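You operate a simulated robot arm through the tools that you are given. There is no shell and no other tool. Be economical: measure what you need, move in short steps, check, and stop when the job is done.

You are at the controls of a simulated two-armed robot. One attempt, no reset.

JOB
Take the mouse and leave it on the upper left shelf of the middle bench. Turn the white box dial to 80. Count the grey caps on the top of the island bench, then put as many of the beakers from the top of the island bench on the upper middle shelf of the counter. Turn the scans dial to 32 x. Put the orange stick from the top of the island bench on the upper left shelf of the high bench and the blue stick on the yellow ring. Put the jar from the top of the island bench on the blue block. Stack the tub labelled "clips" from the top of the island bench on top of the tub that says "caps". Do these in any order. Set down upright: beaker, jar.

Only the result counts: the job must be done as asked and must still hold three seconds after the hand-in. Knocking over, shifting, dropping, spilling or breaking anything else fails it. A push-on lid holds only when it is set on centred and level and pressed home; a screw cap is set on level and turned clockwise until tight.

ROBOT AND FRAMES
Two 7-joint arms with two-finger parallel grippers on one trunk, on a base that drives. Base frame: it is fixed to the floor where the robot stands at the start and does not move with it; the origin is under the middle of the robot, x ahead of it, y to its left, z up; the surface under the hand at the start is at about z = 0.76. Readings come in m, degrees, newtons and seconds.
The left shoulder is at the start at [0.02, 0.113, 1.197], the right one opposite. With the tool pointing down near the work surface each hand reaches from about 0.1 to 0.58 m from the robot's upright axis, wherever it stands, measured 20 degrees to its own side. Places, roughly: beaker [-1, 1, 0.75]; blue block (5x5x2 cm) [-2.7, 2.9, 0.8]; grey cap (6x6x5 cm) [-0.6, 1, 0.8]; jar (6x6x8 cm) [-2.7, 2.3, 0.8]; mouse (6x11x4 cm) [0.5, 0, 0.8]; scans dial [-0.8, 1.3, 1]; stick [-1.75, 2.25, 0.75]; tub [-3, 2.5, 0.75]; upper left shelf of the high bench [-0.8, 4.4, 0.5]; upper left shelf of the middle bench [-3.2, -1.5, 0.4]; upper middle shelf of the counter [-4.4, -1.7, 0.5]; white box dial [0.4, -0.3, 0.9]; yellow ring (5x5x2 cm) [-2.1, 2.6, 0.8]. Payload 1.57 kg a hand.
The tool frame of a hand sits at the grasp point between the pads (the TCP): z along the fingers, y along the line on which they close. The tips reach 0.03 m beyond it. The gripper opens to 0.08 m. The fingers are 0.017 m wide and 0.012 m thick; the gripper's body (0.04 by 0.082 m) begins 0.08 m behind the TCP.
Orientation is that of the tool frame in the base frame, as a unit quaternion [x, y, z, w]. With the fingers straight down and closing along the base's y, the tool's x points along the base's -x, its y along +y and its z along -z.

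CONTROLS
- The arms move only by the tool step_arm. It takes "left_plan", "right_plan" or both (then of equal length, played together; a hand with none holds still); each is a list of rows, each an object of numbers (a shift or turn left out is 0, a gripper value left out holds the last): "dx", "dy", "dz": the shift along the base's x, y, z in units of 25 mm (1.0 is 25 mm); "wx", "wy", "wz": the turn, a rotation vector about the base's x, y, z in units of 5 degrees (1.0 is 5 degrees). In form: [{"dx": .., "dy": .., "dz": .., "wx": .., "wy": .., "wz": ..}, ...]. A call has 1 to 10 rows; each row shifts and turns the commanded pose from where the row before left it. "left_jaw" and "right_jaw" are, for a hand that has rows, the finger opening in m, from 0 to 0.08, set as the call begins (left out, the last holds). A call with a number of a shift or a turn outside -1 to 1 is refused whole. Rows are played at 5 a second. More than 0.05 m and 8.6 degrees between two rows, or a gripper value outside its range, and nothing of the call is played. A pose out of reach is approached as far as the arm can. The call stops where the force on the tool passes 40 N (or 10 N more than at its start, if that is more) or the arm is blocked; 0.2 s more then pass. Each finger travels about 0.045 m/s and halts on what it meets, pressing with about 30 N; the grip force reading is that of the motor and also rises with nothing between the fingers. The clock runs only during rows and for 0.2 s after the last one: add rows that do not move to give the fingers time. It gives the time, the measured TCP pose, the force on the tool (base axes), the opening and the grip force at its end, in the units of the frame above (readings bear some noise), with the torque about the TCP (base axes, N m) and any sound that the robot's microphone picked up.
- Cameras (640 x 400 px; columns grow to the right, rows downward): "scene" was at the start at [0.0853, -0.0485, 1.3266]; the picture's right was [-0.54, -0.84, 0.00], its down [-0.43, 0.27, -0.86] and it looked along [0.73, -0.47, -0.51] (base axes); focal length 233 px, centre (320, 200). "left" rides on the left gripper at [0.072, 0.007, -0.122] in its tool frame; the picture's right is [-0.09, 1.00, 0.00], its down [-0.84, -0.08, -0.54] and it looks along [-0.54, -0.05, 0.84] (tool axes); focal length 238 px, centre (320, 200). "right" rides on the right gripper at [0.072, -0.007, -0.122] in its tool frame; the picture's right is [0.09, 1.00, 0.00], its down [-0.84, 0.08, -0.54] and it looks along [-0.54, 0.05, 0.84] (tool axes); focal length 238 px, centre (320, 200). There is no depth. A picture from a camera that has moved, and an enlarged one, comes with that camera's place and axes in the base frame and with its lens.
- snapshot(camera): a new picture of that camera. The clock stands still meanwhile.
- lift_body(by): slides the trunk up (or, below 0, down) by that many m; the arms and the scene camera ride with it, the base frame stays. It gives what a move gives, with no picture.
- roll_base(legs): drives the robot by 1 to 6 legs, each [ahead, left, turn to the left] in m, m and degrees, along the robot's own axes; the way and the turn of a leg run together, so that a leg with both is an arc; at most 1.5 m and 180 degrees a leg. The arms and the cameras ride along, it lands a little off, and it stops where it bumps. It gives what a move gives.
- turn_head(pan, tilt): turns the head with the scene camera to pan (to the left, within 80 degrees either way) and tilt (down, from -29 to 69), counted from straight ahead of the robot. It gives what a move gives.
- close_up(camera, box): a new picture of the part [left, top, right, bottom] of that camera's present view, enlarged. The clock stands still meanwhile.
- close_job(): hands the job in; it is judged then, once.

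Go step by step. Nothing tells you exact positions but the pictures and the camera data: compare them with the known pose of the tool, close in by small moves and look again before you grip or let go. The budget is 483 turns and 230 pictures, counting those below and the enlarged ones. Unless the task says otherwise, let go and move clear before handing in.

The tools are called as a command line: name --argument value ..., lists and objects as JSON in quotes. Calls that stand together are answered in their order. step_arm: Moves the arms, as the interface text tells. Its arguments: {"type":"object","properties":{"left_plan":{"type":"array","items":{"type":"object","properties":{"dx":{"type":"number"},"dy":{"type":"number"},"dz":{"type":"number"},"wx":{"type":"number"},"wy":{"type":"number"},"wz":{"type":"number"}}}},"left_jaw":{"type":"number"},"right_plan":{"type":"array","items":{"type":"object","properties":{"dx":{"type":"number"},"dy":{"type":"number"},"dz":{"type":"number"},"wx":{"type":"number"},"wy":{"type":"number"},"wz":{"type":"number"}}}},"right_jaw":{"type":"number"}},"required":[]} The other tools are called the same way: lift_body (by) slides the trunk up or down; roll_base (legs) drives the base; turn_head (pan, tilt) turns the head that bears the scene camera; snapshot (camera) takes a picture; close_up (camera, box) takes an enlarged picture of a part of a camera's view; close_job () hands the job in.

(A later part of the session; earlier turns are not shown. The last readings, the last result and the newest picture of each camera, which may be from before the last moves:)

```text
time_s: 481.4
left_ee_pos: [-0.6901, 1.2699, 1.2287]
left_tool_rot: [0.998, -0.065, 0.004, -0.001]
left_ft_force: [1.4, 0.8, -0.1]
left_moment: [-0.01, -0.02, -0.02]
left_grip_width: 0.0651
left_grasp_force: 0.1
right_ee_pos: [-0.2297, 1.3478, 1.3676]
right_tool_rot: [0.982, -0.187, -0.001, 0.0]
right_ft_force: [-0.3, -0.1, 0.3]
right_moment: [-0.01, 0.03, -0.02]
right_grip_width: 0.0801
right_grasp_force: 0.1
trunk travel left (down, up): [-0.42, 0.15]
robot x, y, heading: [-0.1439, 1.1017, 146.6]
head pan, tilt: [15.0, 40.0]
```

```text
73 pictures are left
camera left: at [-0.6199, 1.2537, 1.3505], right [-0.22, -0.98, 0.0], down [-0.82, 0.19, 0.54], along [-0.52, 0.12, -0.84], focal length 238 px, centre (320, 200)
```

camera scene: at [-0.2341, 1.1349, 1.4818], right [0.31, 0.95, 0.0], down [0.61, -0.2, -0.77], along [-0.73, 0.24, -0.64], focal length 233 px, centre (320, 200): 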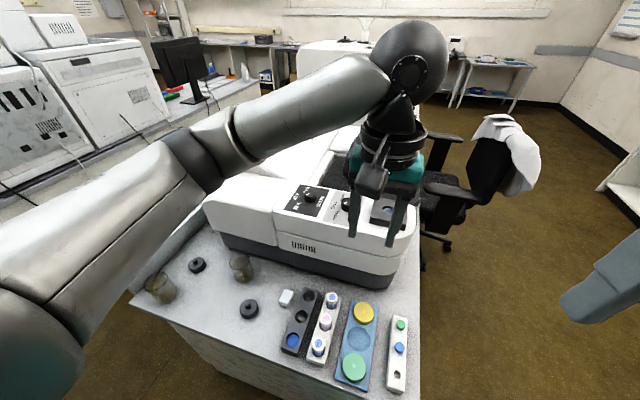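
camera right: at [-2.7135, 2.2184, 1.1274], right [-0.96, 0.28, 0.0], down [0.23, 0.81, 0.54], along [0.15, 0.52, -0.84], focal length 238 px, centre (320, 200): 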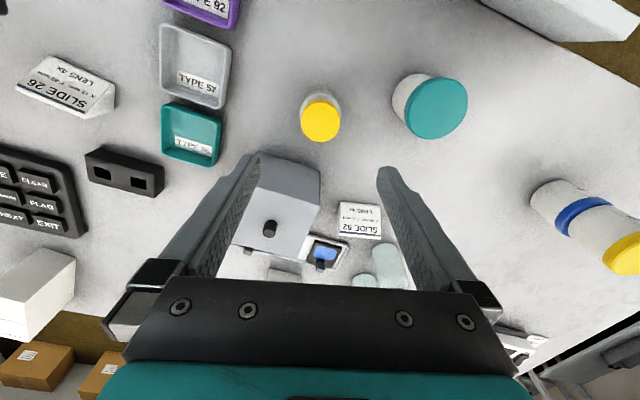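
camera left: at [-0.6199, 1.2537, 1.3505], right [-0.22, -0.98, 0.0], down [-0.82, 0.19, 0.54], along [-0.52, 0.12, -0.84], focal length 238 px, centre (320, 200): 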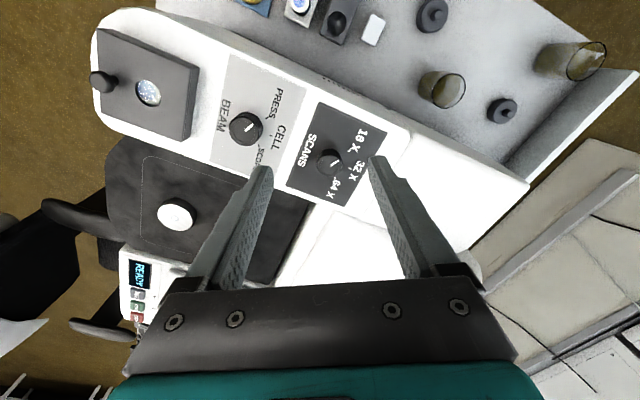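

step_arm --left_plan '[{"dx": -0.82, "dz": -0.8}, {"dx": -0.82, "dz": -0.9}, {"dz": -0.9}, {"dz": -0.9}, {}]'

close_up --camera "left" --box '[250, 70, 390, 210]'

```text
time_s: 482.6
left_ee_pos: [-0.7274, 1.2671, 1.1419]
left_tool_rot: [0.998, -0.065, 0.003, 0.001]
left_ft_force: [0.1, -0.4, -0.5]
left_moment: [-0.01, 0.03, 0.01]
left_grip_width: 0.065
left_grasp_force: 0.0
left hand out of reach, approached as far as the arm can: row 2
right_ee_pos: [-0.23, 1.3476, 1.3662]
right_tool_rot: [0.982, -0.186, 0.0, 0.0]
right_ft_force: [0.1, 0.4, -0.7]
right_moment: [0.01, -0.01, 0.01]
right_grip_width: 0.0801
right_grasp_force: 0.0
trunk travel left (down, up): [-0.42, 0.15]
robot x, y, heading: [-0.1439, 1.1036, 147.1]
head pan, tilt: [15.0, 40.0]
```

```text
2.86 times, centred on (320, 140) of left
camera zoom: at [-0.656, 1.2506, 1.2642], right [-0.22, -0.98, 0.0], down [-0.82, 0.19, 0.54], along [-0.52, 0.12, -0.84], focal length 681 px, centre (320, 371)
```

zoom: 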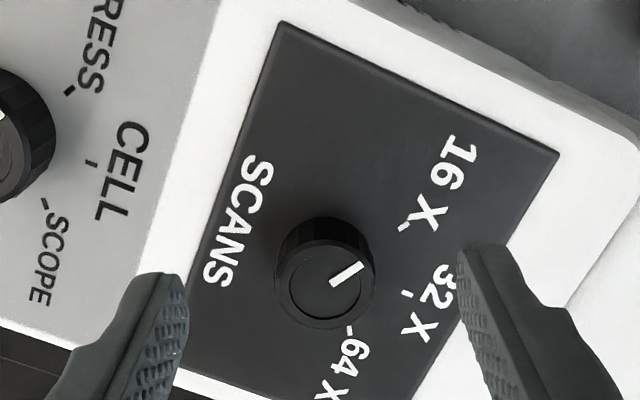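

The pointer is at 16X; 32X is 59° clockwise. I roll 4 cm closer, align over the knob and descend.

roll_base --legs '[[0.04, 0, 0]]'

step_arm --left_plan '[{"dx": 0.3, "dy": -0.2}, {}]'

```text
time_s: 483.5
left_ee_pos: [-0.7599, 1.2893, 1.1412]
left_tool_rot: [0.998, -0.065, 0.004, 0.0]
left_ft_force: [-1.0, 0.8, 0.0]
left_moment: [-0.05, 0.0, 0.01]
left_grip_width: 0.0649
left_grasp_force: 0.0
right_ee_pos: [-0.2648, 1.37, 1.3664]
right_tool_rot: [0.982, -0.187, -0.001, 0.001]
right_ft_force: [-0.3, -0.1, -0.2]
right_moment: [-0.03, -0.04, 0.01]
right_grip_width: 0.0799
right_grasp_force: 0.2
trunk travel left (down, up): [-0.42, 0.15]
robot x, y, heading: [-0.1758, 1.1226, 146.9]
head pan, tilt: [15.0, 40.0]
```

```text
time_s: 484.1
left_ee_pos: [-0.7522, 1.2847, 1.1418]
left_tool_rot: [0.998, -0.064, 0.004, 0.001]
left_ft_force: [0.1, 0.1, 0.4]
left_moment: [-0.02, 0.01, -0.01]
left_grip_width: 0.0653
left_grasp_force: 0.1
right_ee_pos: [-0.2622, 1.3689, 1.367]
right_tool_rot: [0.982, -0.186, 0.0, 0.001]
right_ft_force: [-0.7, 1.2, 0.7]
right_moment: [0.01, 0.01, 0.01]
right_grip_width: 0.0802
right_grasp_force: 0.2
trunk travel left (down, up): [-0.42, 0.15]
robot x, y, heading: [-0.176, 1.1233, 146.7]
head pan, tilt: [15.0, 40.0]
```

step_arm --left_plan '[{"dx": 0.73, "dy": -0.67}, {"dz": -0.6}, {}]'

close_up --camera "left" --box '[250, 70, 390, 210]'

```text
time_s: 484.9
left_ee_pos: [-0.7325, 1.2666, 1.1277]
left_tool_rot: [0.998, -0.065, 0.005, 0.0]
left_ft_force: [0.5, -0.1, 0.1]
left_moment: [0.0, -0.02, -0.02]
left_grip_width: 0.065
left_grasp_force: 0.1
right_ee_pos: [-0.2633, 1.3681, 1.3665]
right_tool_rot: [0.982, -0.187, -0.001, 0.0]
right_ft_force: [-0.5, -0.5, -1.0]
right_moment: [0.04, -0.01, -0.02]
right_grip_width: 0.0799
right_grasp_force: 0.0
trunk travel left (down, up): [-0.42, 0.15]
robot x, y, heading: [-0.1777, 1.1217, 147.3]
head pan, tilt: [15.0, 40.0]
```

```text
2.86 times, centred on (320, 140) of left
camera zoom: at [-0.662, 1.2494, 1.2508], right [-0.22, -0.98, 0.0], down [-0.82, 0.18, 0.54], along [-0.52, 0.12, -0.84], focal length 681 px, centre (320, 371)
```

zoom: 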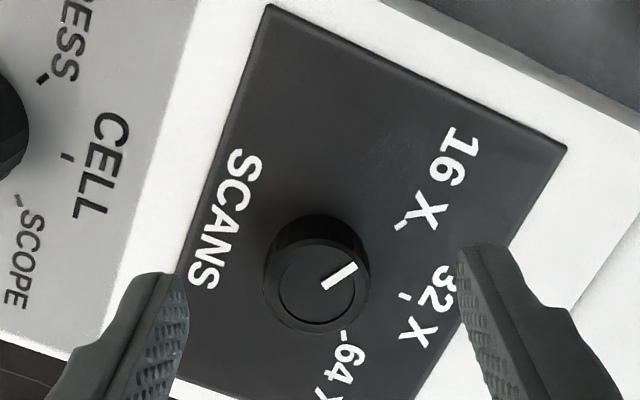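

step_arm --left_plan '[{"dx": -0.24, "dz": -0.7}, {"dz": -0.7}, {}]'

step_arm --left_plan '[{}, {}, {}, {}, {}]' --left_jaw 0.015

```text
time_s: 485.7
left_ee_pos: [-0.7391, 1.2669, 1.0932]
left_tool_rot: [0.998, -0.065, 0.004, 0.0]
left_ft_force: [0.0, 0.1, -1.3]
left_moment: [-0.02, 0.02, -0.06]
left_grip_width: 0.0652
left_grasp_force: 0.0
right_ee_pos: [-0.2624, 1.3692, 1.3659]
right_tool_rot: [0.983, -0.186, -0.001, 0.0]
right_ft_force: [0.4, -0.3, -0.9]
right_moment: [-0.02, 0.02, -0.01]
right_grip_width: 0.0801
right_grasp_force: 0.1
trunk travel left (down, up): [-0.42, 0.15]
robot x, y, heading: [-0.1764, 1.1227, 146.9]
head pan, tilt: [15.0, 40.0]
```

```text
time_s: 486.9
left_ee_pos: [-0.7386, 1.2676, 1.0933]
left_tool_rot: [0.998, -0.065, 0.006, 0.0]
left_ft_force: [-0.2, -0.4, 0.1]
left_moment: [-0.02, 0.01, 0.02]
left_grip_width: 0.0153
left_grasp_force: 0.1
right_ee_pos: [-0.2628, 1.3688, 1.3662]
right_tool_rot: [0.982, -0.186, -0.001, 0.0]
right_ft_force: [-0.8, -0.6, -1.2]
right_moment: [0.0, -0.02, 0.01]
right_grip_width: 0.0799
right_grasp_force: 0.1
trunk travel left (down, up): [-0.42, 0.15]
robot x, y, heading: [-0.172, 1.1244, 146.9]
head pan, tilt: [15.0, 40.0]
```

It closed on nothing; I look.

snapshot --camera "left"

close_up --camera "scene" --box '[230, 150, 400, 270]'

```text
70 pictures are left
camera left: at [-0.6681, 1.251, 1.2158], right [-0.22, -0.98, 0.0], down [-0.82, 0.18, 0.54], along [-0.52, 0.12, -0.84], focal length 238 px, centre (320, 200)
```

left: 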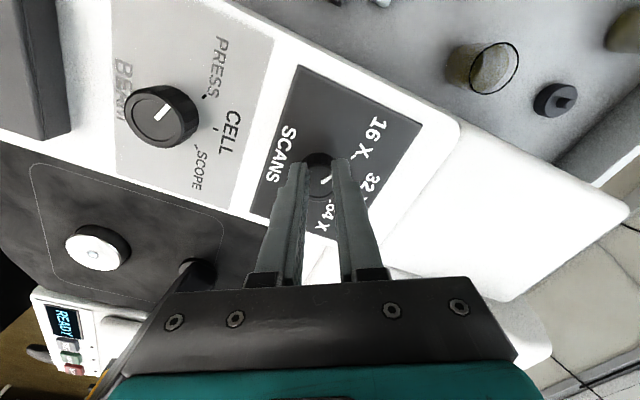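

```text
3.33 times, centred on (315, 210) of scene
camera zoom: at [-0.2662, 1.1558, 1.4818], right [0.31, 0.95, 0.0], down [0.61, -0.2, -0.77], along [-0.73, 0.24, -0.64], focal length 778 px, centre (337, 167)
```

zoom: 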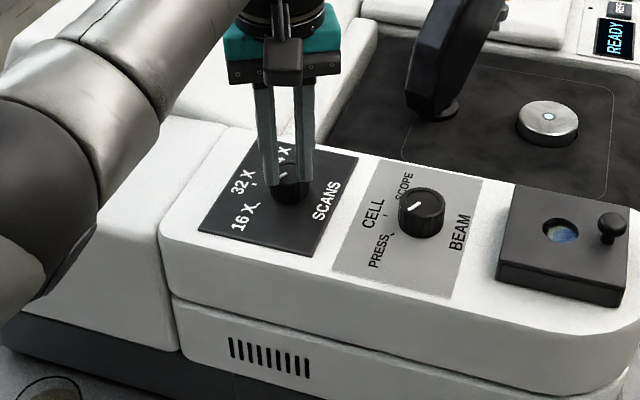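

The knob is lower than estimated (top ≈1.057) and 1 cm further. I reopen, shift, descend and regrip.

step_arm --left_plan '[{"dz": 0.3}, {}, {}, {"dx": -0.38, "dy": 0.15}, {"dz": -0.6}, {"dz": -0.5}, {}]' --left_jaw 0.065

close_up --camera "left" --box '[250, 70, 390, 210]'

```text
time_s: 488.5
left_ee_pos: [-0.7482, 1.2698, 1.0711]
left_tool_rot: [0.998, -0.065, 0.004, 0.001]
left_ft_force: [-0.6, 0.8, -0.4]
left_moment: [0.02, 0.0, 0.01]
left_grip_width: 0.065
left_grasp_force: 0.1
right_ee_pos: [-0.2626, 1.3684, 1.3664]
right_tool_rot: [0.982, -0.187, -0.001, 0.0]
right_ft_force: [0.5, 0.2, 0.0]
right_moment: [0.01, -0.02, -0.01]
right_grip_width: 0.0801
right_grasp_force: 0.1
trunk travel left (down, up): [-0.42, 0.15]
robot x, y, heading: [-0.1739, 1.1226, 147.1]
head pan, tilt: [15.0, 40.0]
```

```text
2.86 times, centred on (320, 140) of left
camera zoom: at [-0.6786, 1.2538, 1.1942], right [-0.22, -0.98, 0.0], down [-0.82, 0.18, 0.54], along [-0.52, 0.12, -0.84], focal length 681 px, centre (320, 371)
```

zoom: 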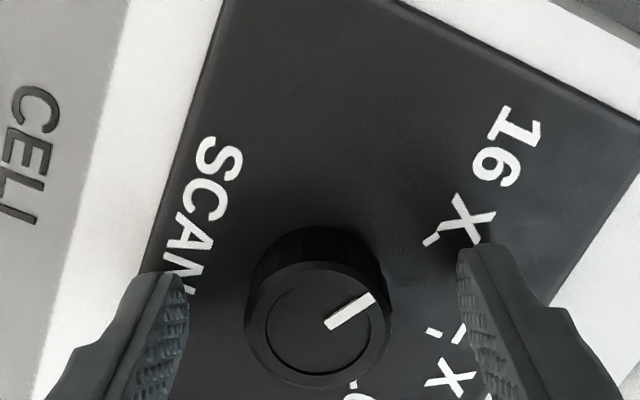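

step_arm --left_plan '[{"dz": -0.1}, {}, {}, {}, {}]' --left_jaw 0.015

```text
time_s: 489.7
left_ee_pos: [-0.7504, 1.272, 1.071]
left_tool_rot: [0.998, -0.065, 0.004, 0.0]
left_ft_force: [-0.6, 2.1, -0.6]
left_moment: [-0.23, 0.21, 0.0]
left_grip_width: 0.0335
left_grasp_force: 41.6
right_ee_pos: [-0.2629, 1.3699, 1.3664]
right_tool_rot: [0.982, -0.186, -0.001, 0.0]
right_ft_force: [0.8, 0.8, -0.5]
right_moment: [-0.03, -0.02, 0.01]
right_grip_width: 0.0799
right_grasp_force: 0.1
trunk travel left (down, up): [-0.42, 0.15]
robot x, y, heading: [-0.1775, 1.1219, 147.2]
head pan, tilt: [15.0, 40.0]
```

Gripped. I turn it 59° clockwise.

step_arm --left_plan '[{"wz": -1}, {"wz": -1}, {"wz": -1}, {"wz": -1}, {"wz": -1}, {"wz": -1}]'

step_arm --left_plan '[{"wz": -1}, {"wz": -1}, {"wz": -1}, {"wz": -1}, {"wz": -1}, {"wz": -0.8}, {}]'

step_arm --left_plan '[{}, {}, {}, {"dz": 1}, {"dz": 1}, {}]' --left_jaw 0.065

close_up --camera "left" --box '[250, 70, 390, 210]'

```text
time_s: 491.1
left_ee_pos: [-0.7495, 1.27, 1.0691]
left_tool_rot: [0.947, -0.322, 0.004, 0.001]
left_ft_force: [-2.4, -0.6, -1.3]
left_moment: [-0.19, -0.3, 0.05]
left_grip_width: 0.0333
left_grasp_force: 41.6
right_ee_pos: [-0.2645, 1.3696, 1.367]
right_tool_rot: [0.983, -0.186, -0.001, -0.001]
right_ft_force: [-0.6, -0.5, -0.5]
right_moment: [0.03, 0.02, -0.03]
right_grip_width: 0.08
right_grasp_force: 0.2
trunk travel left (down, up): [-0.42, 0.15]
robot x, y, heading: [-0.1761, 1.1235, 146.8]
head pan, tilt: [15.0, 40.0]
```

```text
time_s: 492.7
left_ee_pos: [-0.7504, 1.2692, 1.0689]
left_tool_rot: [0.837, -0.547, 0.002, 0.003]
left_ft_force: [-11.3, -4.0, 0.1]
left_moment: [-0.5, 0.23, 0.01]
left_grip_width: 0.0335
left_grasp_force: 41.5
right_ee_pos: [-0.2638, 1.369, 1.3673]
right_tool_rot: [0.982, -0.187, 0.0, 0.0]
right_ft_force: [-0.5, -0.5, 0.3]
right_moment: [-0.01, -0.05, 0.01]
right_grip_width: 0.08
right_grasp_force: 0.0
trunk travel left (down, up): [-0.42, 0.15]
robot x, y, heading: [-0.1775, 1.1239, 147.1]
head pan, tilt: [15.0, 40.0]
```

```text
time_s: 494.1
left_ee_pos: [-0.75, 1.2687, 1.1208]
left_tool_rot: [0.837, -0.548, 0.004, 0.002]
left_ft_force: [0.1, -0.2, 1.3]
left_moment: [0.03, -0.01, 0.0]
left_grip_width: 0.0649
left_grasp_force: 0.1
right_ee_pos: [-0.2628, 1.3688, 1.3668]
right_tool_rot: [0.982, -0.187, -0.001, 0.0]
right_ft_force: [0.0, 0.6, -0.4]
right_moment: [0.0, 0.0, 0.0]
right_grip_width: 0.0799
right_grasp_force: 0.0
trunk travel left (down, up): [-0.42, 0.15]
robot x, y, heading: [-0.1739, 1.1223, 147.1]
head pan, tilt: [15.0, 40.0]
```

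```text
2.86 times, centred on (320, 140) of left
camera zoom: at [-0.7265, 1.2017, 1.2438], right [-0.95, -0.31, 0.0], down [-0.27, 0.8, 0.54], along [-0.17, 0.51, -0.84], focal length 681 px, centre (320, 371)
```

zoom: 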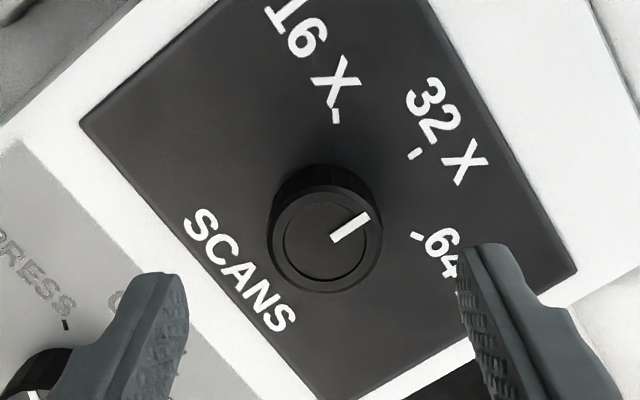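

close_up --camera "left" --box '[300, 90, 350, 140]'

```text
8.00 times, centred on (325, 115) of left
camera zoom: at [-0.7265, 1.2017, 1.2438], right [-0.95, -0.31, 0.0], down [-0.27, 0.8, 0.54], along [-0.17, 0.51, -0.84], focal length 1907 px, centre (280, 880)
```

zoom: 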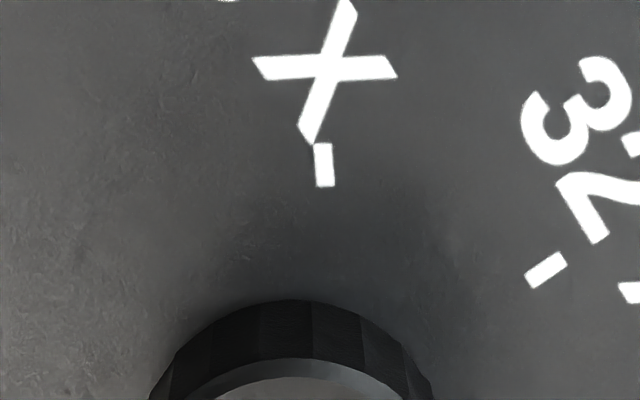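

The pointer is about 5° past the 32X mark. I regrip and correct by +4.5°.

step_arm --left_plan '[{"dz": -1}, {"dz": -1}, {}]'

step_arm --left_plan '[{}, {}, {}, {}, {"wz": 0.45}, {"wz": 0.45}, {}]' --left_jaw 0.015

step_arm --left_plan '[{}, {}, {}, {"dz": 1}, {"dz": 1}, {}]' --left_jaw 0.065

close_up --camera "left" --box '[250, 70, 390, 210]'

```text
time_s: 494.9
left_ee_pos: [-0.7484, 1.268, 1.0689]
left_tool_rot: [0.837, -0.547, 0.004, 0.002]
left_ft_force: [-0.1, 1.3, 0.9]
left_moment: [0.01, 0.0, -0.02]
left_grip_width: 0.0652
left_grasp_force: 0.1
right_ee_pos: [-0.262, 1.3685, 1.3667]
right_tool_rot: [0.983, -0.186, -0.001, 0.0]
right_ft_force: [-0.4, -0.1, 0.3]
right_moment: [-0.02, 0.0, 0.01]
right_grip_width: 0.0801
right_grasp_force: 0.0
trunk travel left (down, up): [-0.42, 0.15]
robot x, y, heading: [-0.1776, 1.1258, 147.1]
head pan, tilt: [15.0, 40.0]
```

```text
time_s: 496.5
left_ee_pos: [-0.7492, 1.2688, 1.069]
left_tool_rot: [0.858, -0.514, 0.004, 0.001]
left_ft_force: [-10.3, -3.9, -0.3]
left_moment: [0.01, 0.58, 0.0]
left_grip_width: 0.0336
left_grasp_force: 41.2
right_ee_pos: [-0.2645, 1.3699, 1.367]
right_tool_rot: [0.982, -0.187, 0.0, -0.001]
right_ft_force: [0.6, -0.4, 0.3]
right_moment: [0.02, 0.0, -0.03]
right_grip_width: 0.0802
right_grasp_force: 0.0
trunk travel left (down, up): [-0.42, 0.15]
robot x, y, heading: [-0.1752, 1.1272, 147.0]
head pan, tilt: [15.0, 40.0]
```

```text
time_s: 497.9
left_ee_pos: [-0.7483, 1.2708, 1.1194]
left_tool_rot: [0.858, -0.514, 0.004, 0.002]
left_ft_force: [0.3, -0.9, 0.5]
left_moment: [0.02, 0.0, 0.0]
left_grip_width: 0.0651
left_grasp_force: 0.1
right_ee_pos: [-0.2632, 1.369, 1.3671]
right_tool_rot: [0.983, -0.186, -0.002, 0.0]
right_ft_force: [-0.1, -0.5, -0.4]
right_moment: [-0.01, 0.0, -0.02]
right_grip_width: 0.0798
right_grasp_force: 0.1
trunk travel left (down, up): [-0.42, 0.15]
robot x, y, heading: [-0.1761, 1.12, 147.2]
head pan, tilt: [15.0, 40.0]
```

```text
2.86 times, centred on (320, 140) of left
camera zoom: at [-0.7206, 1.2048, 1.2426], right [-0.92, -0.39, 0.0], down [-0.33, 0.78, 0.54], along [-0.21, 0.49, -0.84], focal length 681 px, centre (320, 371)
```

zoom: 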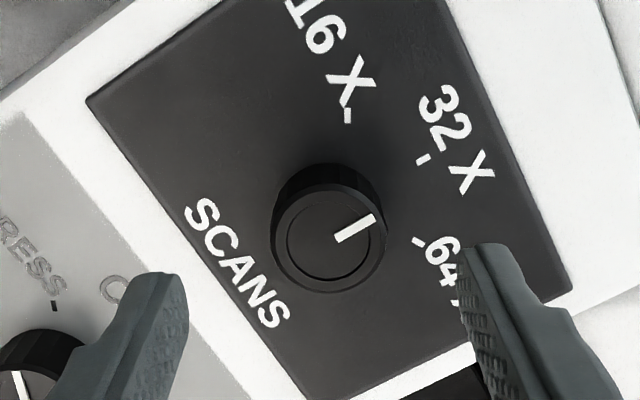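

The dial is on 32X. Now the beakers: two grey caps → two beakers. I retract and reposition in front of the beakers.

step_arm --left_plan '[{"dz": 1, "wz": 0.8}, {"dz": 1, "wz": 0.8}, {"dz": 1, "wz": 0.8}, {"dx": 0.8, "dy": -0.5, "wz": 0.8, "dz": 0.5}, {"dx": 0.8, "dy": -0.5, "wz": 0.8}, {"dx": 0.8, "dy": -0.5, "wz": 0.8}, {"dx": 0.8, "dy": -0.5}, {"dx": 0.8, "dy": -0.5}, {"dx": 0.8, "dy": -0.5}]' --left_jaw 0.08

roll_base --legs '[[-0.13, 0, 0], [0, 0.48, 0]]'

turn_head --pan 0 --tilt 45

snapshot --camera "scene"

```text
time_s: 499.9
left_ee_pos: [-0.629, 1.1949, 1.2072]
left_tool_rot: [0.946, -0.324, 0.005, 0.001]
left_ft_force: [0.6, 0.0, -0.4]
left_moment: [0.02, 0.0, 0.0]
left_grip_width: 0.0799
left_grasp_force: 0.2
right_ee_pos: [-0.2631, 1.369, 1.3666]
right_tool_rot: [0.982, -0.187, 0.001, 0.001]
right_ft_force: [1.0, 0.5, 0.1]
right_moment: [0.03, 0.0, -0.03]
right_grip_width: 0.0801
right_grasp_force: 0.0
trunk travel left (down, up): [-0.42, 0.15]
robot x, y, heading: [-0.1756, 1.124, 147.0]
head pan, tilt: [15.0, 40.0]
```

```text
time_s: 503.6
left_ee_pos: [-0.7803, 0.7352, 1.2083]
left_tool_rot: [0.944, -0.33, 0.004, 0.002]
left_ft_force: [-0.1, 0.1, 0.1]
left_moment: [0.03, -0.01, 0.03]
left_grip_width: 0.0799
left_grasp_force: 0.0
right_ee_pos: [-0.4113, 0.9046, 1.3667]
right_tool_rot: [0.981, -0.192, -0.001, 0.0]
right_ft_force: [0.0, 1.0, -0.2]
right_moment: [0.02, 0.03, -0.02]
right_grip_width: 0.0799
right_grasp_force: 0.0
trunk travel left (down, up): [-0.42, 0.15]
robot x, y, heading: [-0.322, 0.6618, 146.3]
head pan, tilt: [15.0, 40.0]
```

```text
time_s: 504.4
left_ee_pos: [-0.7799, 0.7374, 1.2082]
left_tool_rot: [0.944, -0.33, 0.004, 0.002]
left_ft_force: [0.1, -0.8, 0.2]
left_moment: [0.01, 0.03, 0.0]
left_grip_width: 0.0799
left_grasp_force: 0.2
right_ee_pos: [-0.4111, 0.9046, 1.3667]
right_tool_rot: [0.981, -0.193, -0.001, 0.0]
right_ft_force: [0.6, 1.2, 0.1]
right_moment: [-0.02, -0.03, 0.0]
right_grip_width: 0.0802
right_grasp_force: 0.1
trunk travel left (down, up): [-0.42, 0.15]
robot x, y, heading: [-0.3294, 0.6578, 146.4]
head pan, tilt: [0.0, 45.0]
```

```text
64 pictures are left
camera scene: at [-0.404, 0.7104, 1.4746], right [0.55, 0.83, 0.0], down [0.59, -0.39, -0.71], along [-0.59, 0.39, -0.71], focal length 233 px, centre (320, 200)
```

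scene: 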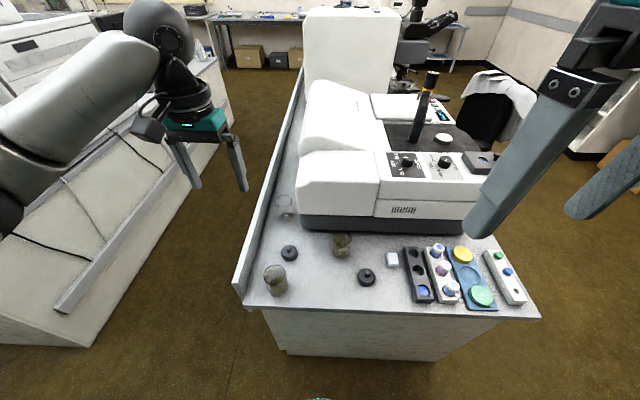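

close_up --camera "scene" --box '[240, 180, 400, 310]'

```text
3.08 times, centred on (320, 245) of scene
camera zoom: at [-0.404, 0.7104, 1.4746], right [0.55, 0.83, 0.0], down [0.59, -0.39, -0.71], along [-0.59, 0.39, -0.71], focal length 718 px, centre (320, 62)
```

zoom: 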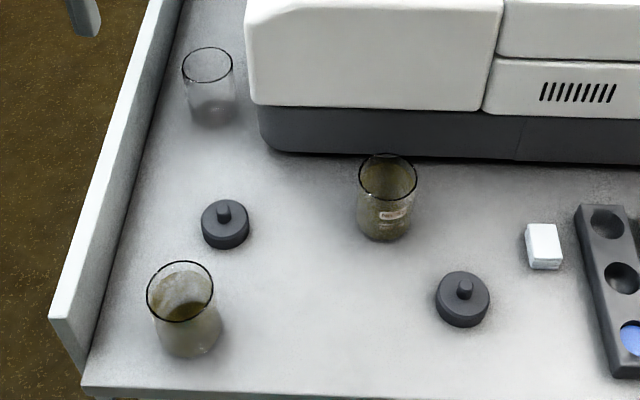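

Beaker 1 is at (-0.734, 0.773) and beaker 2 at (-0.741, 1.021), each ≈6.2 cm wide, 9 cm tall. To keep them level later in the shelf I grasp them with the hand pitched 45°. I lower the trunk and pitch the left hand.

lift_body --by -0.2

step_arm --left_plan '[{"wx": 0.54, "wy": 0.84, "wz": 0.13, "dx": 0.6, "dy": -0.1, "dz": -0.2}, {"wx": 0.54, "wy": 0.84, "wz": 0.13, "dx": 0.6, "dy": -0.1, "dz": -0.2}, {"wx": 0.54, "wy": 0.84, "wz": 0.13, "dx": 0.6, "dy": -0.1, "dz": -0.2}, {"wx": 0.54, "wy": 0.84, "wz": 0.13, "dx": 0.6, "dy": -0.1, "dz": -0.2}, {"wx": 0.54, "wy": 0.84, "wz": 0.13, "dx": 0.6, "dy": -0.1, "dz": -0.2}, {"wx": 0.54, "wy": 0.84, "wz": 0.13, "dx": 0.6, "dy": -0.1, "dz": -0.2}, {"wx": 0.54, "wy": 0.84, "wz": 0.13, "dx": 0.6, "dy": -0.1, "dz": -0.2}, {"wx": 0.54, "wy": 0.84, "wz": 0.13, "dx": 0.6, "dy": -0.1, "dz": -0.2}, {"wx": 0.54, "wy": 0.84, "wz": 0.13, "dx": 0.6, "dy": -0.1, "dz": -0.2}]' --left_jaw 0.08

snapshot --camera "left"

```text
time_s: 506.6
left_ee_pos: [-0.7796, 0.7366, 1.0082]
left_tool_rot: [0.944, -0.331, 0.004, 0.002]
left_ft_force: [-0.8, -0.5, 0.6]
left_moment: [-0.01, -0.04, 0.05]
left_grip_width: 0.0799
left_grasp_force: 0.1
right_ee_pos: [-0.4108, 0.9056, 1.1669]
right_tool_rot: [0.981, -0.193, -0.001, 0.0]
right_ft_force: [0.2, 0.6, 0.2]
right_moment: [0.0, 0.03, -0.02]
right_grip_width: 0.0799
right_grasp_force: 0.0
trunk travel left (down, up): [-0.22, 0.35]
robot x, y, heading: [-0.3284, 0.6598, 146.2]
head pan, tilt: [0.0, 45.0]
```

```text
time_s: 508.6
left_ee_pos: [-0.6965, 0.7739, 0.9517]
left_tool_rot: [0.888, -0.259, -0.368, -0.089]
left_ft_force: [-0.1, -0.6, -0.4]
left_moment: [0.0, 0.0, 0.01]
left_grip_width: 0.08
left_grasp_force: 0.0
left hand out of reach, approached as far as the arm can: row 6, 7, 8, 9
right_ee_pos: [-0.4114, 0.9055, 1.1666]
right_tool_rot: [0.981, -0.192, -0.001, 0.0]
right_ft_force: [-1.2, -0.4, 0.4]
right_moment: [0.04, -0.03, -0.04]
right_grip_width: 0.0798
right_grasp_force: 0.1
trunk travel left (down, up): [-0.22, 0.35]
robot x, y, heading: [-0.3294, 0.6599, 146.4]
head pan, tilt: [0.0, 45.0]
```

```text
62 pictures are left
camera left: at [-0.5813, 0.6976, 0.9878], right [-0.58, -0.81, 0.1], down [-0.13, 0.21, 0.97], along [-0.81, 0.55, -0.22], focal length 238 px, centre (320, 200)
```

left: 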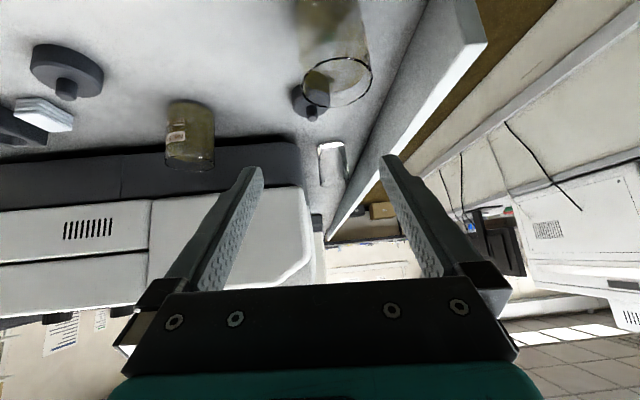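

The pitch is right but the hand is at its inner reach limit; I back the base 10 cm and go to a stand-off in line with beaker 1.

roll_base --legs '[[-0.1, 0, 0]]'

step_arm --left_plan '[{"dx": -0.82, "dy": 0.6, "dz": -0.5}, {"dx": -0.82, "dy": 0.6, "dz": -0.5}, {"dx": -0.82, "dy": 0.6, "dz": -0.5}, {"dx": -0.82, "dy": 0.6, "dz": -0.5}, {}]'

snapshot --camera "left"

```text
time_s: 509.7
left_ee_pos: [-0.6122, 0.7187, 0.9516]
left_tool_rot: [0.889, -0.259, -0.368, -0.087]
left_ft_force: [0.6, -1.0, 0.6]
left_moment: [0.01, 0.03, 0.02]
left_grip_width: 0.0802
left_grasp_force: 0.1
right_ee_pos: [-0.3267, 0.8499, 1.167]
right_tool_rot: [0.981, -0.194, -0.001, 0.0]
right_ft_force: [0.0, -0.2, -0.5]
right_moment: [0.0, 0.03, 0.01]
right_grip_width: 0.08
right_grasp_force: 0.1
trunk travel left (down, up): [-0.22, 0.35]
robot x, y, heading: [-0.2426, 0.6039, 146.3]
head pan, tilt: [0.0, 45.0]
```

```text
time_s: 510.9
left_ee_pos: [-0.6943, 0.7787, 0.9014]
left_tool_rot: [0.888, -0.259, -0.369, -0.088]
left_ft_force: [-0.4, -0.1, -0.2]
left_moment: [-0.03, 0.02, 0.04]
left_grip_width: 0.0799
left_grasp_force: 0.0
right_ee_pos: [-0.327, 0.8502, 1.1657]
right_tool_rot: [0.981, -0.193, -0.001, -0.001]
right_ft_force: [-0.5, 0.2, 0.4]
right_moment: [-0.01, 0.0, 0.01]
right_grip_width: 0.0802
right_grasp_force: 0.0
trunk travel left (down, up): [-0.22, 0.35]
robot x, y, heading: [-0.2433, 0.6012, 146.3]
head pan, tilt: [0.0, 45.0]
```

```text
61 pictures are left
camera left: at [-0.5788, 0.701, 0.9382], right [-0.58, -0.81, 0.1], down [-0.13, 0.21, 0.97], along [-0.81, 0.55, -0.22], focal length 238 px, centre (320, 200)
```

left: 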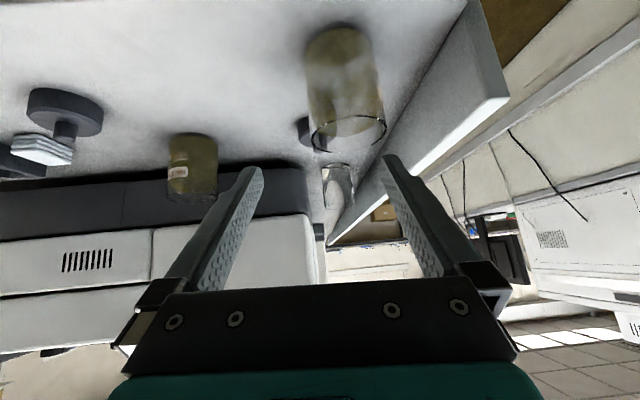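

The beaker is 2.4 cm to the hand's left. I shift sideways, then move down onto it.

step_arm --left_plan '[{"dx": -0.26, "dy": -0.44, "dz": 0.2}, {"dx": -0.26, "dy": -0.44}, {}]'

snapshot --camera "left"

```text
time_s: 511.7
left_ee_pos: [-0.7061, 0.7572, 0.9065]
left_tool_rot: [0.889, -0.259, -0.368, -0.088]
left_ft_force: [0.0, 0.3, -0.2]
left_moment: [-0.03, 0.05, 0.0]
left_grip_width: 0.0801
left_grasp_force: 0.1
right_ee_pos: [-0.3278, 0.8496, 1.1658]
right_tool_rot: [0.981, -0.194, -0.001, 0.0]
right_ft_force: [0.5, 0.0, -0.3]
right_moment: [-0.02, 0.0, 0.0]
right_grip_width: 0.08
right_grasp_force: 0.1
trunk travel left (down, up): [-0.22, 0.35]
robot x, y, heading: [-0.2405, 0.6023, 146.2]
head pan, tilt: [0.0, 45.0]
```

```text
60 pictures are left
camera left: at [-0.5919, 0.68, 0.9428], right [-0.58, -0.81, 0.1], down [-0.13, 0.21, 0.97], along [-0.81, 0.55, -0.22], focal length 238 px, centre (320, 200)
```

left: 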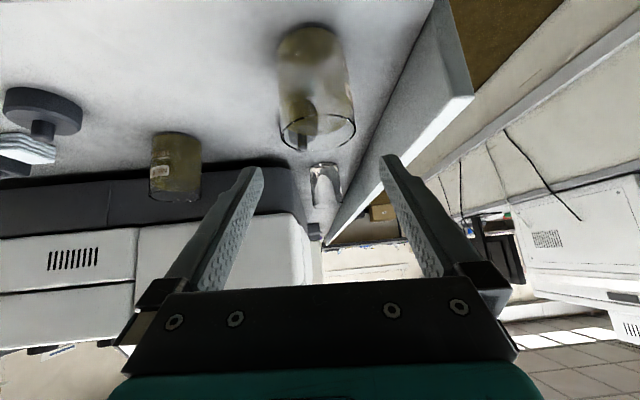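

step_arm --left_plan '[{"dx": -0.224, "dy": 0.122, "dz": -0.81}, {"dx": -0.224, "dy": 0.122, "dz": -0.81}, {"dx": -0.224, "dy": 0.122, "dz": -0.81}, {"dx": -0.224, "dy": 0.122, "dz": -0.81}, {"dx": -0.224, "dy": 0.122, "dz": -0.81}, {}]'

snapshot --camera "left"

```text
time_s: 513.1
left_ee_pos: [-0.7362, 0.7714, 0.8034]
left_tool_rot: [0.888, -0.26, -0.368, -0.088]
left_ft_force: [-0.6, 0.6, 0.1]
left_moment: [-0.01, 0.04, -0.01]
left_grip_width: 0.0801
left_grasp_force: 0.0
right_ee_pos: [-0.3271, 0.849, 1.1667]
right_tool_rot: [0.981, -0.192, 0.0, 0.0]
right_ft_force: [0.7, -0.1, 1.1]
right_moment: [0.0, 0.0, -0.02]
right_grip_width: 0.08
right_grasp_force: 0.1
trunk travel left (down, up): [-0.22, 0.35]
robot x, y, heading: [-0.2426, 0.6049, 146.4]
head pan, tilt: [0.0, 45.0]
```

```text
59 pictures are left
camera left: at [-0.6215, 0.6941, 0.8404], right [-0.58, -0.81, 0.1], down [-0.13, 0.21, 0.97], along [-0.81, 0.55, -0.22], focal length 238 px, centre (320, 200)
```

left: 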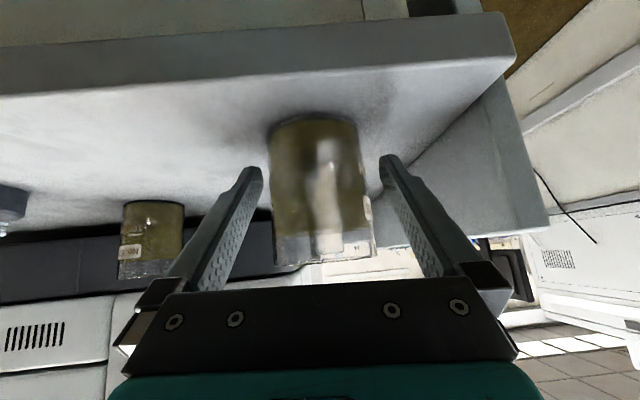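

The beaker sits between the fingers. I close and lift.

step_arm --left_plan '[{}, {}, {}, {}]' --left_jaw 0.045

step_arm --left_plan '[{"dz": 0.3}, {"dz": 0.4}, {"dz": 0.5}, {"dz": 0.6}, {"dz": 0.7}, {"dz": 0.7}]'

snapshot --camera "left"

```text
time_s: 514.1
left_ee_pos: [-0.7366, 0.7695, 0.804]
left_tool_rot: [0.889, -0.258, -0.368, -0.088]
left_ft_force: [0.3, 0.5, 1.1]
left_moment: [0.02, 0.0, -0.05]
left_grip_width: 0.0624
left_grasp_force: 30.3
right_ee_pos: [-0.3266, 0.8502, 1.166]
right_tool_rot: [0.981, -0.193, 0.0, 0.0]
right_ft_force: [-0.5, 0.0, -0.9]
right_moment: [-0.03, -0.04, 0.01]
right_grip_width: 0.0802
right_grasp_force: 0.0
trunk travel left (down, up): [-0.22, 0.35]
robot x, y, heading: [-0.249, 0.6057, 146.1]
head pan, tilt: [0.0, 45.0]
```

```text
time_s: 515.5
left_ee_pos: [-0.7361, 0.7704, 0.8857]
left_tool_rot: [0.889, -0.259, -0.368, -0.087]
left_ft_force: [-0.3, -0.7, -0.8]
left_moment: [-0.02, 0.01, -0.02]
left_grip_width: 0.0622
left_grasp_force: 30.1
right_ee_pos: [-0.3268, 0.8489, 1.1661]
right_tool_rot: [0.981, -0.193, -0.001, 0.0]
right_ft_force: [-0.8, 0.5, 0.0]
right_moment: [0.01, -0.01, 0.02]
right_grip_width: 0.0799
right_grasp_force: 0.0
trunk travel left (down, up): [-0.22, 0.35]
robot x, y, heading: [-0.239, 0.5996, 146.6]
head pan, tilt: [0.0, 45.0]
```

```text
58 pictures are left
camera left: at [-0.6224, 0.6945, 0.9226], right [-0.58, -0.81, 0.1], down [-0.13, 0.21, 0.97], along [-0.81, 0.55, -0.23], focal length 238 px, centre (320, 200)
```

left: 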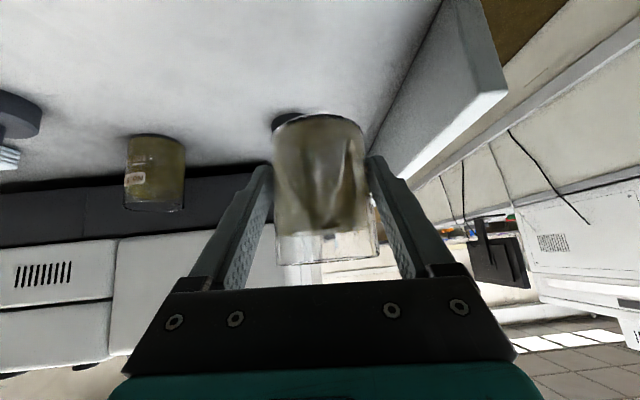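

Beaker 1 is held. I retract it a bit upward, roll 10 cm closer, and pitch the right hand toward beaker 2.

step_arm --left_plan '[{"dz": 0.9, "dx": 0.5, "dy": -0.4}, {"dz": 0.9, "dx": 0.5, "dy": -0.4}, {"dz": 0.9, "dx": 0.5, "dy": -0.4}, {"dz": 0.9, "dx": 0.5, "dy": -0.4}, {"dz": 0.5, "dx": 0.5, "dy": -0.4}]'

roll_base --legs '[[0.1, 0, 0]]'

step_arm --right_plan '[{"dx": -0.95, "dy": 0.26, "dz": -0.6, "wx": 0.486, "wy": 0.756, "wz": -0.15}, {"dx": -0.95, "dy": 0.26, "dz": -0.6, "wx": 0.486, "wy": 0.756, "wz": -0.15}, {"dx": -0.95, "dy": 0.26, "dz": -0.6, "wx": 0.486, "wy": 0.756, "wz": -0.15}, {"dx": -0.95, "dy": 0.26, "dz": -0.6, "wx": 0.486, "wy": 0.756, "wz": -0.15}, {"dx": -0.95, "dy": 0.26, "dz": -0.6, "wx": 0.486, "wy": 0.756, "wz": -0.15}, {"dx": -0.95, "dy": 0.26, "dz": -0.6, "wx": 0.486, "wy": 0.756, "wz": -0.15}, {"dx": -0.95, "dy": 0.26, "dz": -0.6, "wx": 0.486, "wy": 0.756, "wz": -0.15}, {"dx": -0.95, "dy": 0.26, "dz": -0.6, "wx": 0.486, "wy": 0.756, "wz": -0.15}, {"dx": -0.95, "dy": 0.26, "dz": -0.6, "wx": 0.486, "wy": 0.756, "wz": -0.15}, {"dx": -0.95, "dy": 0.26, "dz": -0.6, "wx": 0.486, "wy": 0.756, "wz": -0.15}]' --right_jaw 0.08

snapshot --camera "right"

```text
time_s: 516.7
left_ee_pos: [-0.6743, 0.7224, 0.9875]
left_tool_rot: [0.889, -0.259, -0.367, -0.087]
left_ft_force: [0.1, 0.0, -0.5]
left_moment: [-0.03, -0.03, 0.0]
left_grip_width: 0.0619
left_grasp_force: 30.6
right_ee_pos: [-0.3269, 0.8503, 1.1663]
right_tool_rot: [0.981, -0.193, -0.001, 0.0]
right_ft_force: [-0.2, -0.5, 0.0]
right_moment: [0.04, -0.01, 0.0]
right_grip_width: 0.0802
right_grasp_force: 0.2
trunk travel left (down, up): [-0.22, 0.35]
robot x, y, heading: [-0.2421, 0.603, 146.2]
head pan, tilt: [0.0, 45.0]
```

```text
time_s: 517.9
left_ee_pos: [-0.7571, 0.7787, 0.9875]
left_tool_rot: [0.89, -0.256, -0.368, -0.086]
left_ft_force: [-0.4, -0.3, -1.8]
left_moment: [-0.01, -0.03, -0.01]
left_grip_width: 0.0617
left_grasp_force: 30.2
right_ee_pos: [-0.4104, 0.9057, 1.1666]
right_tool_rot: [0.981, -0.193, 0.001, 0.001]
right_ft_force: [-0.5, 0.4, 0.7]
right_moment: [0.01, -0.03, 0.02]
right_grip_width: 0.0801
right_grasp_force: 0.0
trunk travel left (down, up): [-0.22, 0.35]
robot x, y, heading: [-0.3257, 0.657, 146.3]
head pan, tilt: [0.0, 45.0]
```

```text
time_s: 520.0
left_ee_pos: [-0.7578, 0.7768, 0.9879]
left_tool_rot: [0.889, -0.258, -0.368, -0.087]
left_ft_force: [-0.1, 0.1, -1.0]
left_moment: [-0.02, 0.02, 0.01]
left_grip_width: 0.0615
left_grasp_force: 29.5
right_ee_pos: [-0.6498, 0.9693, 1.0161]
right_tool_rot: [0.892, -0.24, -0.356, -0.141]
right_ft_force: [-0.1, 0.0, -0.3]
right_moment: [-0.02, 0.0, 0.01]
right_grip_width: 0.0799
right_grasp_force: 0.0
trunk travel left (down, up): [-0.22, 0.35]
robot x, y, heading: [-0.3238, 0.6593, 146.5]
head pan, tilt: [0.0, 45.0]
```

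```text
57 pictures are left
camera right: at [-0.5318, 0.9012, 1.0525], right [-0.47, -0.87, -0.14], down [-0.26, -0.02, 0.97], along [-0.84, 0.49, -0.22], focal length 238 px, centre (320, 200)
```

right: 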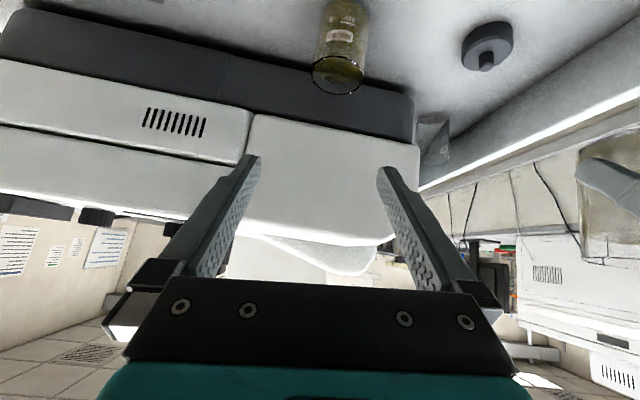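

Beaker 2 lies at (-0.740, 1.021) as expected. I fix a small roll, drop to the stand-off and look once more.

step_arm --right_plan '[{"dx": -0.06, "dy": -0.12, "dz": -0.9, "wx": -0.74, "wy": 0.56}, {"dx": -0.06, "dy": -0.12, "dz": -0.9}, {"dx": -0.06, "dy": -0.12, "dz": -0.9}, {"dx": -0.06, "dy": -0.12, "dz": -0.9}, {"dz": -0.6}, {}]'

snapshot --camera "right"

```text
time_s: 521.5
left_ee_pos: [-0.7568, 0.7769, 0.9881]
left_tool_rot: [0.889, -0.258, -0.369, -0.087]
left_ft_force: [0.7, 0.0, 0.0]
left_moment: [-0.01, 0.02, 0.03]
left_grip_width: 0.0615
left_grasp_force: 30.2
right_ee_pos: [-0.6535, 0.9573, 0.9115]
right_tool_rot: [0.887, -0.255, -0.369, -0.106]
right_ft_force: [-0.6, -0.3, 0.6]
right_moment: [0.0, 0.05, -0.01]
right_grip_width: 0.0798
right_grasp_force: 0.0
trunk travel left (down, up): [-0.22, 0.35]
robot x, y, heading: [-0.3241, 0.6596, 146.2]
head pan, tilt: [0.0, 45.0]
```

```text
56 pictures are left
camera right: at [-0.5338, 0.8914, 0.947], right [-0.47, -0.88, -0.07], down [-0.21, 0.04, 0.98], along [-0.85, 0.47, -0.21], focal length 238 px, centre (320, 200)
```

right: 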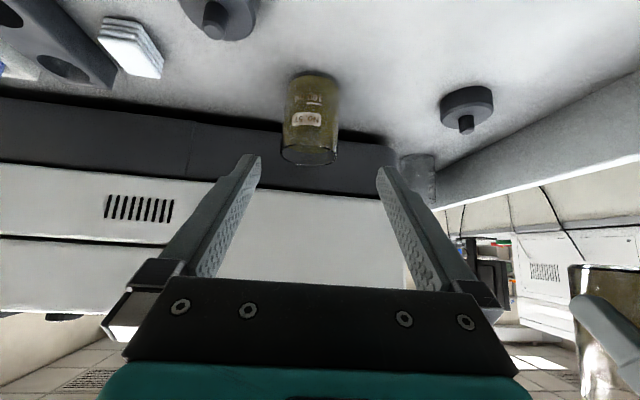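

step_arm --right_plan '[{"dx": 0.13, "dy": 0.2}, {"dx": -0.6, "dy": 0.39, "dz": -0.72}, {"dx": -0.6, "dy": 0.39, "dz": -0.72}, {"dx": -0.6, "dy": 0.39, "dz": -0.72}, {"dx": -0.6, "dy": 0.39, "dz": -0.72}, {"dx": -0.6, "dy": 0.39, "dz": -0.72}, {"dx": -0.6, "dy": 0.39, "dz": -0.72}, {}]'

snapshot --camera "right"

```text
time_s: 523.2
left_ee_pos: [-0.7565, 0.7772, 0.9875]
left_tool_rot: [0.889, -0.258, -0.369, -0.087]
left_ft_force: [0.6, -0.6, -0.8]
left_moment: [-0.03, -0.05, 0.01]
left_grip_width: 0.0614
left_grasp_force: 30.6
right_ee_pos: [-0.7411, 1.0217, 0.8004]
right_tool_rot: [0.887, -0.256, -0.369, -0.107]
right_ft_force: [0.4, 0.3, 0.1]
right_moment: [-0.02, 0.0, 0.0]
right_grip_width: 0.0799
right_grasp_force: 0.1
trunk travel left (down, up): [-0.22, 0.35]
robot x, y, heading: [-0.327, 0.6562, 146.2]
head pan, tilt: [0.0, 45.0]
```

```text
55 pictures are left
camera right: at [-0.621, 0.9563, 0.8368], right [-0.47, -0.88, -0.07], down [-0.21, 0.04, 0.98], along [-0.86, 0.47, -0.21], focal length 238 px, centre (320, 200)
```

right: 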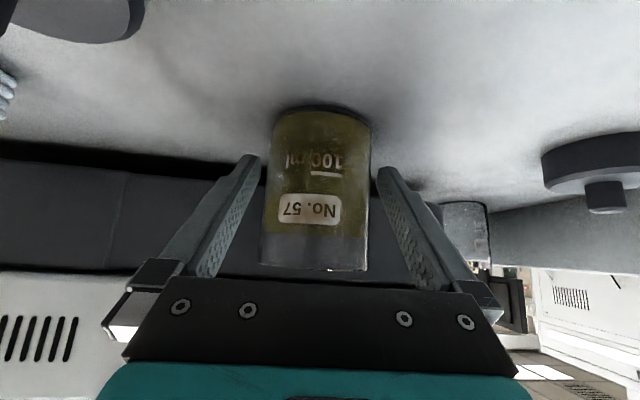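

Centred. I close and lift beaker 2.

step_arm --right_plan '[{}, {}, {}, {}]' --right_jaw 0.045

step_arm --right_plan '[{"dz": 0.3}, {"dz": 0.4}, {"dz": 0.5}, {"dz": 0.6, "dx": 0.2, "dy": -0.1}, {"dz": 0.7, "dx": 0.4, "dy": -0.3}, {"dz": 0.7, "dx": 0.5, "dy": -0.3}, {"dz": 0.7, "dx": 0.5, "dy": -0.3}, {"dz": 0.7, "dx": 0.5, "dy": -0.3}]'

snapshot --camera "scene"

```text
time_s: 524.2
left_ee_pos: [-0.7559, 0.7764, 0.9877]
left_tool_rot: [0.889, -0.257, -0.368, -0.087]
left_ft_force: [0.8, 0.1, 0.2]
left_moment: [0.01, -0.02, 0.02]
left_grip_width: 0.0614
left_grasp_force: 29.5
right_ee_pos: [-0.7411, 1.0211, 0.8001]
right_tool_rot: [0.888, -0.255, -0.369, -0.105]
right_ft_force: [0.0, -1.1, 0.8]
right_moment: [0.01, 0.03, 0.03]
right_grip_width: 0.0617
right_grasp_force: 30.2
trunk travel left (down, up): [-0.22, 0.35]
robot x, y, heading: [-0.3216, 0.6586, 146.2]
head pan, tilt: [0.0, 45.0]
```

```text
time_s: 526.0
left_ee_pos: [-0.7571, 0.7768, 0.9877]
left_tool_rot: [0.889, -0.258, -0.368, -0.087]
left_ft_force: [0.5, 0.6, 0.1]
left_moment: [-0.02, 0.0, 0.03]
left_grip_width: 0.0613
left_grasp_force: 29.6
right_ee_pos: [-0.688, 0.9899, 0.9191]
right_tool_rot: [0.888, -0.255, -0.369, -0.106]
right_ft_force: [0.5, 0.1, -1.2]
right_moment: [0.01, -0.01, -0.02]
right_grip_width: 0.0617
right_grasp_force: 30.2
trunk travel left (down, up): [-0.22, 0.35]
robot x, y, heading: [-0.3299, 0.6571, 146.2]
head pan, tilt: [0.0, 45.0]
```

```text
54 pictures are left
camera scene: at [-0.4035, 0.7099, 1.2746], right [0.55, 0.83, 0.0], down [0.59, -0.39, -0.71], along [-0.59, 0.39, -0.71], focal length 233 px, centre (320, 200)
```

scene: 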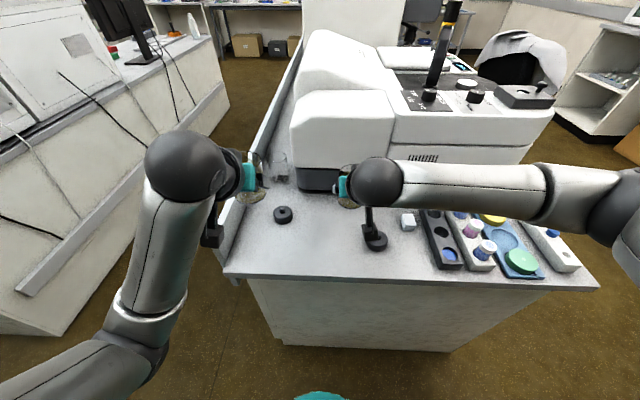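

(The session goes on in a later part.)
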